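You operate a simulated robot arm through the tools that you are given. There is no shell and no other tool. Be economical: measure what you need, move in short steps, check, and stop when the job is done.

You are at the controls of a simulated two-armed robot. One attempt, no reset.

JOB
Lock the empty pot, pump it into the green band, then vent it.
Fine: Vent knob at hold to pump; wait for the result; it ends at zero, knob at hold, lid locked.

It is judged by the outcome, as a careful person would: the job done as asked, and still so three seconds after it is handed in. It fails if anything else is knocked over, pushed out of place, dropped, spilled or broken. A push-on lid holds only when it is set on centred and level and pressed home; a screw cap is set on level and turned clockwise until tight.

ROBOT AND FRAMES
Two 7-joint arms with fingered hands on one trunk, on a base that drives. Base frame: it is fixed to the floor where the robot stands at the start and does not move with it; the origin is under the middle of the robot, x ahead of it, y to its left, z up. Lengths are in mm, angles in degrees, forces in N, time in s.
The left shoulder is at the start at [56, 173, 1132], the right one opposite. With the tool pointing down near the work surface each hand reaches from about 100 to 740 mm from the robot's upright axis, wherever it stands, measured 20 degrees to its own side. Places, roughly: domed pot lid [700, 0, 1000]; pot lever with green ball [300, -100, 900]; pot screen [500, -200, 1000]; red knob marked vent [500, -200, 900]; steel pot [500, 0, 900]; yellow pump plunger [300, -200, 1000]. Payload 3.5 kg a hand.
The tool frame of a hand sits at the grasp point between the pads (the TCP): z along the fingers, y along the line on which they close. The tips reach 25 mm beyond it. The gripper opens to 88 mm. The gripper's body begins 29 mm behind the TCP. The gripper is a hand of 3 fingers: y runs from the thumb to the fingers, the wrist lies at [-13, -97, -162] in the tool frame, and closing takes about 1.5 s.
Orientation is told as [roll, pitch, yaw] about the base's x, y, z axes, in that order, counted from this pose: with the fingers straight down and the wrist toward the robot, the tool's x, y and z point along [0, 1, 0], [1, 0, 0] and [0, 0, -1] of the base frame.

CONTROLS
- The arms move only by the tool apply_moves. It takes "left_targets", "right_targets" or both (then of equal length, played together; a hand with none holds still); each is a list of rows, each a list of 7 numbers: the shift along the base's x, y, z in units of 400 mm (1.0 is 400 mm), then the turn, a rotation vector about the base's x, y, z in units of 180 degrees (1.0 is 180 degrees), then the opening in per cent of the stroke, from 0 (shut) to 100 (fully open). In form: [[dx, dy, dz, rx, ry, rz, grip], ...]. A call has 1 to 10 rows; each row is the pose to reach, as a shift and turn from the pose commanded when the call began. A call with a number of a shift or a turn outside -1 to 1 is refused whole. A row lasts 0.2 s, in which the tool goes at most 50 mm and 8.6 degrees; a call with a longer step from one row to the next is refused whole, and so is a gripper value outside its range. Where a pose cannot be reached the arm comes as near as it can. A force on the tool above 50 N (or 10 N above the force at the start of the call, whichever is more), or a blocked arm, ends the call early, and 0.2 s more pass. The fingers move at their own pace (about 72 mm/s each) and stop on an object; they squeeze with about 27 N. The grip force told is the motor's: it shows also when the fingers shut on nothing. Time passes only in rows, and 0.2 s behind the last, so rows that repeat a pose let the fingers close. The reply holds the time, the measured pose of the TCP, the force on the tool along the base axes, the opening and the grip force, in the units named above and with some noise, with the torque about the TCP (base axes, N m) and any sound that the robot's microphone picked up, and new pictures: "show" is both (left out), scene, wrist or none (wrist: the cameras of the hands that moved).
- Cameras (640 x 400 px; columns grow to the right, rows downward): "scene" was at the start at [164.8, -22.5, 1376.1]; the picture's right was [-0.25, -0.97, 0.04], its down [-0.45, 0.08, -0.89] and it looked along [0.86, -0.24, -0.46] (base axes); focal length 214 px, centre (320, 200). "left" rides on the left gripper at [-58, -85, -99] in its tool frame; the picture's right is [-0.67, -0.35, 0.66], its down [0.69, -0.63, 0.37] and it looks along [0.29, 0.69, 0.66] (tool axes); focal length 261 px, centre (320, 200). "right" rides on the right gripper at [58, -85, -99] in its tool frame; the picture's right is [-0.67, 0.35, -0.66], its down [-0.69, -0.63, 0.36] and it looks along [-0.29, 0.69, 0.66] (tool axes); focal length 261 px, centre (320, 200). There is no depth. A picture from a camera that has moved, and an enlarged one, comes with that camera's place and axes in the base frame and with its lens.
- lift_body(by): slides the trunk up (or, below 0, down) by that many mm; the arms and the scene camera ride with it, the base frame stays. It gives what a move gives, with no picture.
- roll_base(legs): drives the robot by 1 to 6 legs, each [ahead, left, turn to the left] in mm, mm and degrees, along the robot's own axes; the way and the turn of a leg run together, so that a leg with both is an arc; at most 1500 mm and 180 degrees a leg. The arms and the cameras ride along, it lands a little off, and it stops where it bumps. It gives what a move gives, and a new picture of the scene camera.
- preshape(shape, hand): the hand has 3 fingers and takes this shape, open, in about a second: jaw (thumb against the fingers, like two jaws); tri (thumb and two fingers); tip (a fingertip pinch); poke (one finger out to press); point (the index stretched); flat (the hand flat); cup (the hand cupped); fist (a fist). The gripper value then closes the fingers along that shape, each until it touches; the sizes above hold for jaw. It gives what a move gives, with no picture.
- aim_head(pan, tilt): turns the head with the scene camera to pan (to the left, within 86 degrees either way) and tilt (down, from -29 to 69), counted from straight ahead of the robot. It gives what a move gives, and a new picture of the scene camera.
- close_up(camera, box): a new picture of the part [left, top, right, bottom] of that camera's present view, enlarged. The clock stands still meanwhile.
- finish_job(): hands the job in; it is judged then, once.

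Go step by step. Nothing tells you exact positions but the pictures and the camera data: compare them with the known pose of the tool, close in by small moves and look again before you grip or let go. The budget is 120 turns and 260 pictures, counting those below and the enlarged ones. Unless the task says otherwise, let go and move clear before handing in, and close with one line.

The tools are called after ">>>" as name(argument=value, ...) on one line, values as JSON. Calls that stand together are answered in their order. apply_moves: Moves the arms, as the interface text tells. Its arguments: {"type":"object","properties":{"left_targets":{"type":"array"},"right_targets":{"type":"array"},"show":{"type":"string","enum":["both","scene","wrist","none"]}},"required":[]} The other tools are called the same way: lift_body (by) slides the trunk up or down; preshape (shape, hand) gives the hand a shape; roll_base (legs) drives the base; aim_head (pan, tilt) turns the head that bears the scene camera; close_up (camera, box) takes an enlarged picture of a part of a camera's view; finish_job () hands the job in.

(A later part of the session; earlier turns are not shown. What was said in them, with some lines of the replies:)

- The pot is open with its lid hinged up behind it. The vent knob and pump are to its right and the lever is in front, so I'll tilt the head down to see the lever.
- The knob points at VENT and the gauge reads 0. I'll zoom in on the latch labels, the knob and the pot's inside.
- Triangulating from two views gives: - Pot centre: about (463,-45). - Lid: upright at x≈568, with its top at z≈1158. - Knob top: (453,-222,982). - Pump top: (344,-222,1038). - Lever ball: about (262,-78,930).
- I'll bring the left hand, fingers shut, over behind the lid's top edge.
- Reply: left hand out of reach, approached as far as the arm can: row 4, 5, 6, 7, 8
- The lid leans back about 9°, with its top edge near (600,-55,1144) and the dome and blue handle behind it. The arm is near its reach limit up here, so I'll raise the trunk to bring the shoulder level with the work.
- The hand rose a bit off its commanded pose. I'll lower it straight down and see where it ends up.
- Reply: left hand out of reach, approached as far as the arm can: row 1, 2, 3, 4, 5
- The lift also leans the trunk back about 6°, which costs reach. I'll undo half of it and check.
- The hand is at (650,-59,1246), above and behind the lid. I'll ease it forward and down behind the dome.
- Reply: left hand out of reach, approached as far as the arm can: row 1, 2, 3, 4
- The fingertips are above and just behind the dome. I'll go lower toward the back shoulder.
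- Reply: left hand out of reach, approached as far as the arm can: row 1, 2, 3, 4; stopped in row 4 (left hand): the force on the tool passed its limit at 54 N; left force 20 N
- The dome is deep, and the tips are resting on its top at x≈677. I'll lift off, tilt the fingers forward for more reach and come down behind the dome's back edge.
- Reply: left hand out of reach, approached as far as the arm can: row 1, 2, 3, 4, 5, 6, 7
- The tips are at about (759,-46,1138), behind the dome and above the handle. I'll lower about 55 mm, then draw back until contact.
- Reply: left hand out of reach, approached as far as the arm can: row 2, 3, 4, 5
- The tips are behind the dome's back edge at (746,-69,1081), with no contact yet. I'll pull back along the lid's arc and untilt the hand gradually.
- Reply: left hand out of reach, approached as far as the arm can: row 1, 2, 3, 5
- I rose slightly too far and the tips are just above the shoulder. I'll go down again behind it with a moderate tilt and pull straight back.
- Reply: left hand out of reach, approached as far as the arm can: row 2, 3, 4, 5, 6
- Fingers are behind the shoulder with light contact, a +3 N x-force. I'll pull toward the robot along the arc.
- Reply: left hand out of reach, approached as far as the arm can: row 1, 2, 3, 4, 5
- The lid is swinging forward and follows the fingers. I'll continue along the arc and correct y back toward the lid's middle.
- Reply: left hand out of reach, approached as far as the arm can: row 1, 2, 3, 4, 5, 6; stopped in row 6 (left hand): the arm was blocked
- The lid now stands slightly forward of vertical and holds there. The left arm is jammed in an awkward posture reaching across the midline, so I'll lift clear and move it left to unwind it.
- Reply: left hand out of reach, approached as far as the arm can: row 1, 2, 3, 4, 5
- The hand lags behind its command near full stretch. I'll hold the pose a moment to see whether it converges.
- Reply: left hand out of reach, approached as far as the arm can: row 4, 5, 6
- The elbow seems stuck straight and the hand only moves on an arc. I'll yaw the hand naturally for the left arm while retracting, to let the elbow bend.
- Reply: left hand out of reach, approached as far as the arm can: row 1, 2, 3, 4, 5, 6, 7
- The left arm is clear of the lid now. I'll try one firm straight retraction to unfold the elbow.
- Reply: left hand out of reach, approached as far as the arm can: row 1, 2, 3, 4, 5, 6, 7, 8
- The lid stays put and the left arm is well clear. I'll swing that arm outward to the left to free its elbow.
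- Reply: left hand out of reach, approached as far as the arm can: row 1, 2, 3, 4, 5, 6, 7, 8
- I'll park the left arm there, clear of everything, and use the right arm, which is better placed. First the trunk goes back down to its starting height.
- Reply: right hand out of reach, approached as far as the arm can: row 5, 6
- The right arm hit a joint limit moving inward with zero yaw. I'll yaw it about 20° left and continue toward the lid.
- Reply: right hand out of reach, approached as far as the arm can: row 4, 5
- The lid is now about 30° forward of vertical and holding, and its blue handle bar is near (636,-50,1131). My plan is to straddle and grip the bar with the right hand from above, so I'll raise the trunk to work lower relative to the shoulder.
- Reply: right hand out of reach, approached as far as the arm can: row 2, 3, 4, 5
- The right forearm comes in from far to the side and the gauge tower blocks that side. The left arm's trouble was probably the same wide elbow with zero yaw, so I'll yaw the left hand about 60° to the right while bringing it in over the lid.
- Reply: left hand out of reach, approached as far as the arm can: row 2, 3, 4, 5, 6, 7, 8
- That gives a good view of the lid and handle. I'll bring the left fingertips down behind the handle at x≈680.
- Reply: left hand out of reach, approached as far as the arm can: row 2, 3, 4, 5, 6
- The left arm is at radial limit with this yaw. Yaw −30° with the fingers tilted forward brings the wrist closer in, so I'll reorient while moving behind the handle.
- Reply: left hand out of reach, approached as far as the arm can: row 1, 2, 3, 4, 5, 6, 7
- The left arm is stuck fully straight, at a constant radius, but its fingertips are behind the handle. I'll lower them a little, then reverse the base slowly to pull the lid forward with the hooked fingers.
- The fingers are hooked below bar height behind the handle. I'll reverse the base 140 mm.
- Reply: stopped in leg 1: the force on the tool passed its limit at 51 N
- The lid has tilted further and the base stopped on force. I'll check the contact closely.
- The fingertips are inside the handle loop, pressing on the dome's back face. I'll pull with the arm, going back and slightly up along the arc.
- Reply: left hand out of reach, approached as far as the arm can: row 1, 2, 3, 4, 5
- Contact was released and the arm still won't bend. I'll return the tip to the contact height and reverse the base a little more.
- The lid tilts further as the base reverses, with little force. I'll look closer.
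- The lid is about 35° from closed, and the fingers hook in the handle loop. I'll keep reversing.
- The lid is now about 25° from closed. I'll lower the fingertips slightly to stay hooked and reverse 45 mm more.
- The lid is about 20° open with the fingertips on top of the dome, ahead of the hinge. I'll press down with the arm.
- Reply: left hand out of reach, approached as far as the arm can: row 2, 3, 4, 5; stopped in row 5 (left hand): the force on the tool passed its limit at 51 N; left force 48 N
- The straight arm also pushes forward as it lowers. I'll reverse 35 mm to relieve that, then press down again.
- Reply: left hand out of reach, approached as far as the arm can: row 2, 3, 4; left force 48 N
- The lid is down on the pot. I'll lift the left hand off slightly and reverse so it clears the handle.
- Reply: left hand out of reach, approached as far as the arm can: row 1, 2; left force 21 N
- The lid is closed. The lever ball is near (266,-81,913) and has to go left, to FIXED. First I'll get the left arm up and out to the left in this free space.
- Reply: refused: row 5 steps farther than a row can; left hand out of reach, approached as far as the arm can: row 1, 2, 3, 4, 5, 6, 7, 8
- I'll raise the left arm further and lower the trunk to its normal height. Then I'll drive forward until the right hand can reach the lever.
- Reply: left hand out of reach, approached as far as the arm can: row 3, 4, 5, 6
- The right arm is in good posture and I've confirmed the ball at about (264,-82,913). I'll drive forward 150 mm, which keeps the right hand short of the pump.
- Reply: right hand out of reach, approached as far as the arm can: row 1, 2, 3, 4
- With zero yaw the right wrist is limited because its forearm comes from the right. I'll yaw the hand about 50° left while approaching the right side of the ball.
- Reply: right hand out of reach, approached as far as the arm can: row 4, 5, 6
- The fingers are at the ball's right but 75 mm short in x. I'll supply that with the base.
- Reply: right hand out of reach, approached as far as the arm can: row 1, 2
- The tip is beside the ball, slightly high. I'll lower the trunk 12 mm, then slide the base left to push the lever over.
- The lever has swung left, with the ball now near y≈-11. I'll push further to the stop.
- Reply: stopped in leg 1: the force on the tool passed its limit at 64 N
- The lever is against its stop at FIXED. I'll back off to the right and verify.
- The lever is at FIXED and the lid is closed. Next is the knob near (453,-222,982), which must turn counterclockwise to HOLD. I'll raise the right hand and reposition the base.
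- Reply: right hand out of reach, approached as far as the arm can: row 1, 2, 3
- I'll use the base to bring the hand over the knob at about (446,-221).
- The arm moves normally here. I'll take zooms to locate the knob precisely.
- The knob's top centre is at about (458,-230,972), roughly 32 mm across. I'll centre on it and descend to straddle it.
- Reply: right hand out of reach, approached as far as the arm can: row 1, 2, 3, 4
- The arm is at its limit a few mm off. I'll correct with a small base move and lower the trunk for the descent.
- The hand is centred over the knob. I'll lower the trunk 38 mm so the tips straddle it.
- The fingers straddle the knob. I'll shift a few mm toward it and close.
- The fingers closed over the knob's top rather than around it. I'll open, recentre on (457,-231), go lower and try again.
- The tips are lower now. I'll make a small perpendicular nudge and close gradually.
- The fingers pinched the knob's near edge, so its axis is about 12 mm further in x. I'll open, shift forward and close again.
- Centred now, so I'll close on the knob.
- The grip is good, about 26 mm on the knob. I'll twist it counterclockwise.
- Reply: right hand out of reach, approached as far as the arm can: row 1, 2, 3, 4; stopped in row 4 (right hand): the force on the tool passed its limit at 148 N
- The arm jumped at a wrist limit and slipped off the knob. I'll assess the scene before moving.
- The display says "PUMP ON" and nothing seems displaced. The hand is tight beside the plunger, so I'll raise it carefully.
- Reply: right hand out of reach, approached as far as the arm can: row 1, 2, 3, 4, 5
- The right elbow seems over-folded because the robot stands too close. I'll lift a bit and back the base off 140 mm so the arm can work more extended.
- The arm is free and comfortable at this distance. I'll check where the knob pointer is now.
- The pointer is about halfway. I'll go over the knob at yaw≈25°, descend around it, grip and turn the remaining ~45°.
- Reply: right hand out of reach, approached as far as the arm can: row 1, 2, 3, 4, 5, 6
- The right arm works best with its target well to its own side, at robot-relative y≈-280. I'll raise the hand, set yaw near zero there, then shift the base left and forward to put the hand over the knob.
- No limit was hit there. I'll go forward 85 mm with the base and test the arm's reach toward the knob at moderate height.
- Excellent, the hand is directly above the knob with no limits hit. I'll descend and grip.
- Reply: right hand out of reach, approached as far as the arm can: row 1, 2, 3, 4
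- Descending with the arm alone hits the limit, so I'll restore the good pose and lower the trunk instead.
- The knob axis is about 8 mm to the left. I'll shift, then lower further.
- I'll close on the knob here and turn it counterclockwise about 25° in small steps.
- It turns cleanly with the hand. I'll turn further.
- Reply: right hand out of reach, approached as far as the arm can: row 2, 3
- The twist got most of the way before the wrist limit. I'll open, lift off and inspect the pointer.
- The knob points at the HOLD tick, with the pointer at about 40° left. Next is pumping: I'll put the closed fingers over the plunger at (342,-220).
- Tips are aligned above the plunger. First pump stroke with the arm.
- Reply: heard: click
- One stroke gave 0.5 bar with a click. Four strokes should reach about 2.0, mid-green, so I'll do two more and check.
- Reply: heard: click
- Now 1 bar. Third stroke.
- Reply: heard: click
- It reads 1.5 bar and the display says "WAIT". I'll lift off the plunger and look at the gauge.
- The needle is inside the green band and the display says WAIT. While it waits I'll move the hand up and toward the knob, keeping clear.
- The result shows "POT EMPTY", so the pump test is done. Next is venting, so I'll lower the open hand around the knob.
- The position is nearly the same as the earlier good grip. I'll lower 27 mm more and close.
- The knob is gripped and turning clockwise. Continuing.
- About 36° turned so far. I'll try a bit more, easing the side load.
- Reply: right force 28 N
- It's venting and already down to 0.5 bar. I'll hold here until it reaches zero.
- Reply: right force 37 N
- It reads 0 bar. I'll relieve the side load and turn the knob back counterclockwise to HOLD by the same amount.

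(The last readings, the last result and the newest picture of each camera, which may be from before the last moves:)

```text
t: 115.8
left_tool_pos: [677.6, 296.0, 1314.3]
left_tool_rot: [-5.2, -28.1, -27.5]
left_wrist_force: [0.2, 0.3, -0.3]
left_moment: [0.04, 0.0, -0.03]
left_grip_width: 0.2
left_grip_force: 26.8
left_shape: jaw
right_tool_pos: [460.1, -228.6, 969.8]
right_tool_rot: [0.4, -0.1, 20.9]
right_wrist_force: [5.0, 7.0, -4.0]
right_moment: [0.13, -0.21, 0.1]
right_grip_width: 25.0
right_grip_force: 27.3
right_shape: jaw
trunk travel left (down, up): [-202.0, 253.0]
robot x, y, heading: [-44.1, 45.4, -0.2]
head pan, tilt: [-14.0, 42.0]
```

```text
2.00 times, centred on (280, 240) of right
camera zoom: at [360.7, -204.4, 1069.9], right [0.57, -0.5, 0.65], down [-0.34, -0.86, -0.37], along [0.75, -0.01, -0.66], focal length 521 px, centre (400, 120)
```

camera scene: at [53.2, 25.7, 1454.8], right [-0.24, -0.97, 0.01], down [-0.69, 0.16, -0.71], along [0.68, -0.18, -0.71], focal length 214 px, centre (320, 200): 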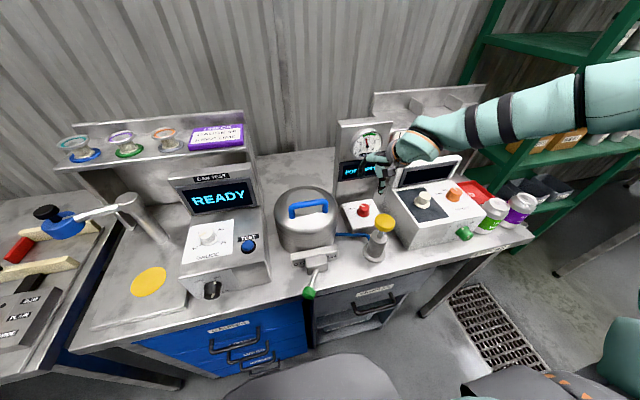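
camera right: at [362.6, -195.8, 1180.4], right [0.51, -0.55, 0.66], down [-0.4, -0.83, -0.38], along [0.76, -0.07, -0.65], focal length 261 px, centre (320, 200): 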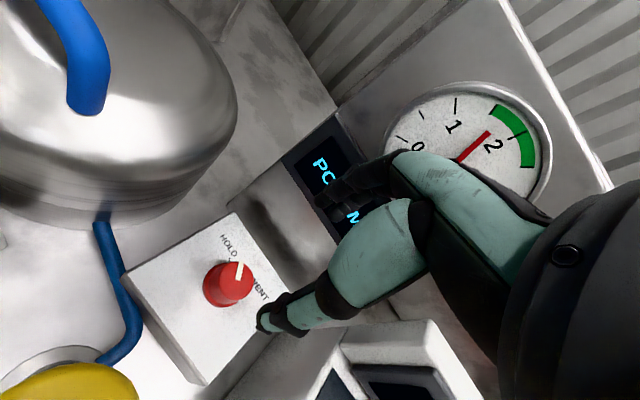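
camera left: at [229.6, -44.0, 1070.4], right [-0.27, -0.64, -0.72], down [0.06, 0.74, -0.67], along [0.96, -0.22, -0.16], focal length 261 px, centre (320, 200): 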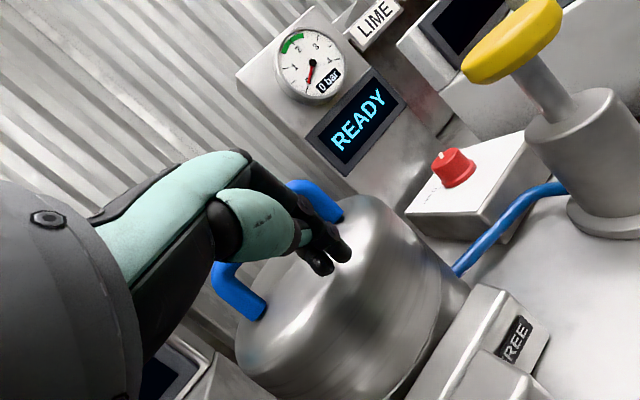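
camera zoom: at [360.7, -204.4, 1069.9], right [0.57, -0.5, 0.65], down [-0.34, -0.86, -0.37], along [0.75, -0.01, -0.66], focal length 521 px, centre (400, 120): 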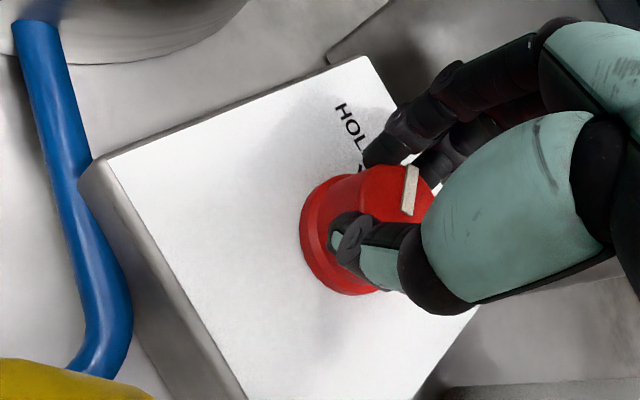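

The pointer looks back at HOLD. I'll release and lift off to verify.

>>> apply_moves(right_targets=[[0, 0, 0, 0, 0, 0, 40], [0, 0, 0, 0, 0, 0, 80], [0, 0, 0, 0, 0, 0, 80], [0, 0, 0, 0, 0, 0, 80]], show="none")

>>> lift_body(by=100)

>>> close_up(camera="right", box=[160, 180, 320, 320])

>>> close_up(camera="scene", box=[300, 90, 420, 230])

```text
t: 116.8
left_tool_pos: [676.2, 296.2, 1315.0]
left_tool_rot: [-5.1, -28.0, -27.6]
left_wrist_force: [0.3, -0.5, -0.4]
left_moment: [0.02, -0.02, 0.01]
left_grip_width: 0.0
left_grip_force: 26.9
left_shape: jaw
right_tool_pos: [457.8, -227.1, 969.5]
right_tool_rot: [0.4, -0.2, 20.9]
right_wrist_force: [-0.1, -0.7, -0.8]
right_moment: [0.0, -0.03, -0.01]
right_grip_width: 70.2
right_grip_force: 0.0
right_shape: jaw
trunk travel left (down, up): [-202.0, 253.0]
robot x, y, heading: [-46.1, 45.5, -0.0]
head pan, tilt: [-14.0, 42.0]
```

```text
t: 118.1
left_tool_pos: [625.8, 296.5, 1481.1]
left_tool_rot: [-2.3, -32.9, -29.0]
left_wrist_force: [-0.1, -0.1, -0.3]
left_moment: [0.03, 0.01, 0.0]
left_grip_width: 0.0
left_grip_force: 26.9
left_shape: jaw
right_tool_pos: [458.5, -227.4, 1070.6]
right_tool_rot: [0.4, -0.2, 20.9]
right_wrist_force: [0.7, 0.4, 0.6]
right_moment: [0.02, 0.05, 0.0]
right_grip_width: 70.3
right_grip_force: 0.1
right_shape: jaw
trunk travel left (down, up): [-302.0, 153.0]
robot x, y, heading: [-48.1, 48.4, 0.0]
head pan, tilt: [-14.0, 42.0]
```

```text
2.86 times, centred on (240, 250) of right
camera zoom: at [359.7, -204.3, 1170.7], right [0.56, -0.51, 0.65], down [-0.34, -0.86, -0.37], along [0.75, -0.01, -0.66], focal length 745 px, centre (549, 57)
```

zoom: 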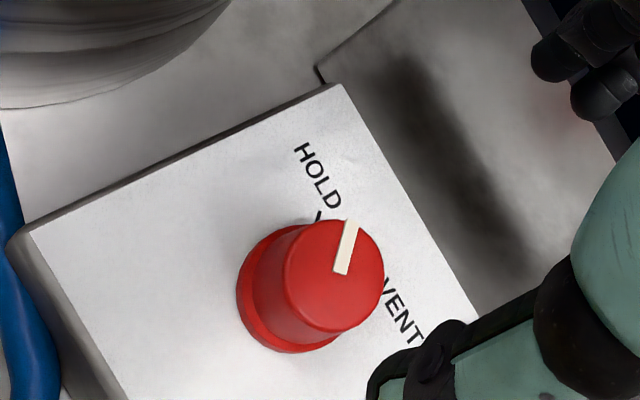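

```text
2.86 times, centred on (360, 160) of scene
camera zoom: at [58.0, 25.6, 1441.7], right [-0.24, -0.97, 0.02], down [-0.7, 0.16, -0.7], along [0.68, -0.18, -0.71], focal length 613 px, centre (206, 314)
```

zoom: 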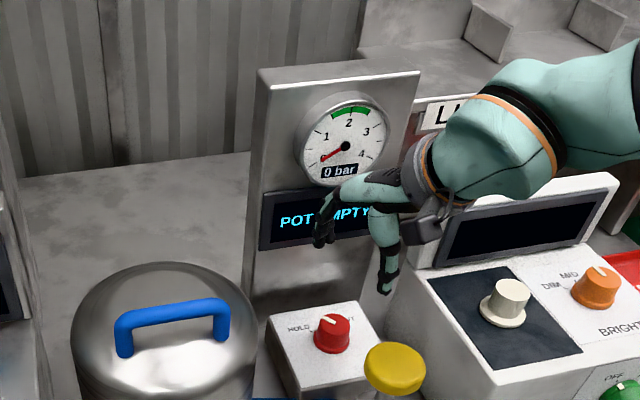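

The knob pointer is at 42° left, the mirror of its original VENT position, so it's at HOLD. The gauge reads 0 bar and the result is shown. I'll raise the hand, back away and do a last check.

>>> apply_moves(right_targets=[[0, -0.02, 0.08, 0, 0, -0.02, 80], [-0.02, -0.05, 0.16, 0, 0, -0.04, 80], [-0.05, -0.08, 0.22, 0, 0, -0.06, 80]], show="none")

>>> roll_base(legs=[[-200, 0, 0]])

>>> close_up(camera="scene", box=[240, 100, 420, 260])

```text
t: 118.9
left_tool_pos: [625.4, 296.7, 1483.0]
left_tool_rot: [-2.2, -32.9, -29.0]
left_wrist_force: [0.1, -1.1, -0.9]
left_moment: [-0.01, 0.0, 0.0]
left_grip_width: 0.2
left_grip_force: 26.9
left_shape: jaw
right_tool_pos: [437.5, -260.4, 1158.8]
right_tool_rot: [0.3, -0.3, 10.1]
right_wrist_force: [-0.1, -0.5, 0.1]
right_moment: [0.0, -0.02, 0.04]
right_grip_width: 70.1
right_grip_force: 0.0
right_shape: jaw
trunk travel left (down, up): [-302.0, 153.0]
robot x, y, heading: [-48.4, 48.3, -0.2]
head pan, tilt: [-14.0, 42.0]
```

```text
t: 120.5
left_tool_pos: [429.5, 294.9, 1479.8]
left_tool_rot: [-2.3, -32.6, -29.0]
left_wrist_force: [0.5, -0.5, -1.5]
left_moment: [-0.04, -0.02, -0.01]
left_grip_width: 0.3
left_grip_force: 26.8
left_shape: jaw
right_tool_pos: [242.1, -260.6, 1156.9]
right_tool_rot: [0.3, 0.0, 10.1]
right_wrist_force: [0.1, 0.5, 0.6]
right_moment: [0.0, 0.01, 0.0]
right_grip_width: 70.0
right_grip_force: 0.1
right_shape: jaw
trunk travel left (down, up): [-302.0, 153.0]
robot x, y, heading: [-247.1, 45.5, -0.1]
head pan, tilt: [-14.0, 42.0]
camera scene: at [-138.9, 25.8, 1441.2], right [-0.24, -0.97, 0.02], down [-0.7, 0.16, -0.7], along [0.67, -0.18, -0.72], focal length 214 px, centre (320, 200)
```

scene: 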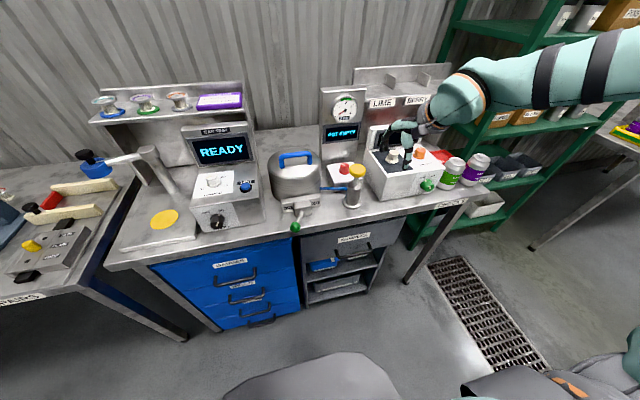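

```text
2.50 times, centred on (330, 180) of scene
camera zoom: at [-138.9, 25.8, 1441.2], right [-0.24, -0.97, 0.02], down [-0.7, 0.16, -0.7], along [0.67, -0.18, -0.72], focal length 536 px, centre (295, 250)
```

zoom: 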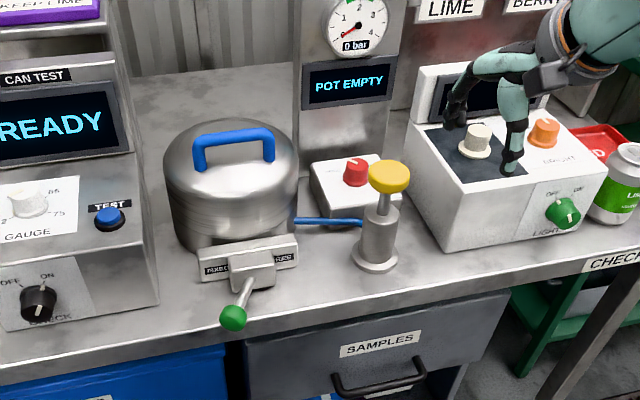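

The lid is locked with the lever at FIXED, the gauge reads 0 bar, the knob is at HOLD and the result "POT EMPTY" is shown. Both hands are clear and nothing is disturbed, so I'm handing in.

>>> finish_job()

```text
The job is handed in.
```

The job is handed in: the pot was locked, pumped to 1.5 bar in the green band, gave the result "POT EMPTY", and was vented to 0 bar with the knob back at HOLD and the lid still locked.
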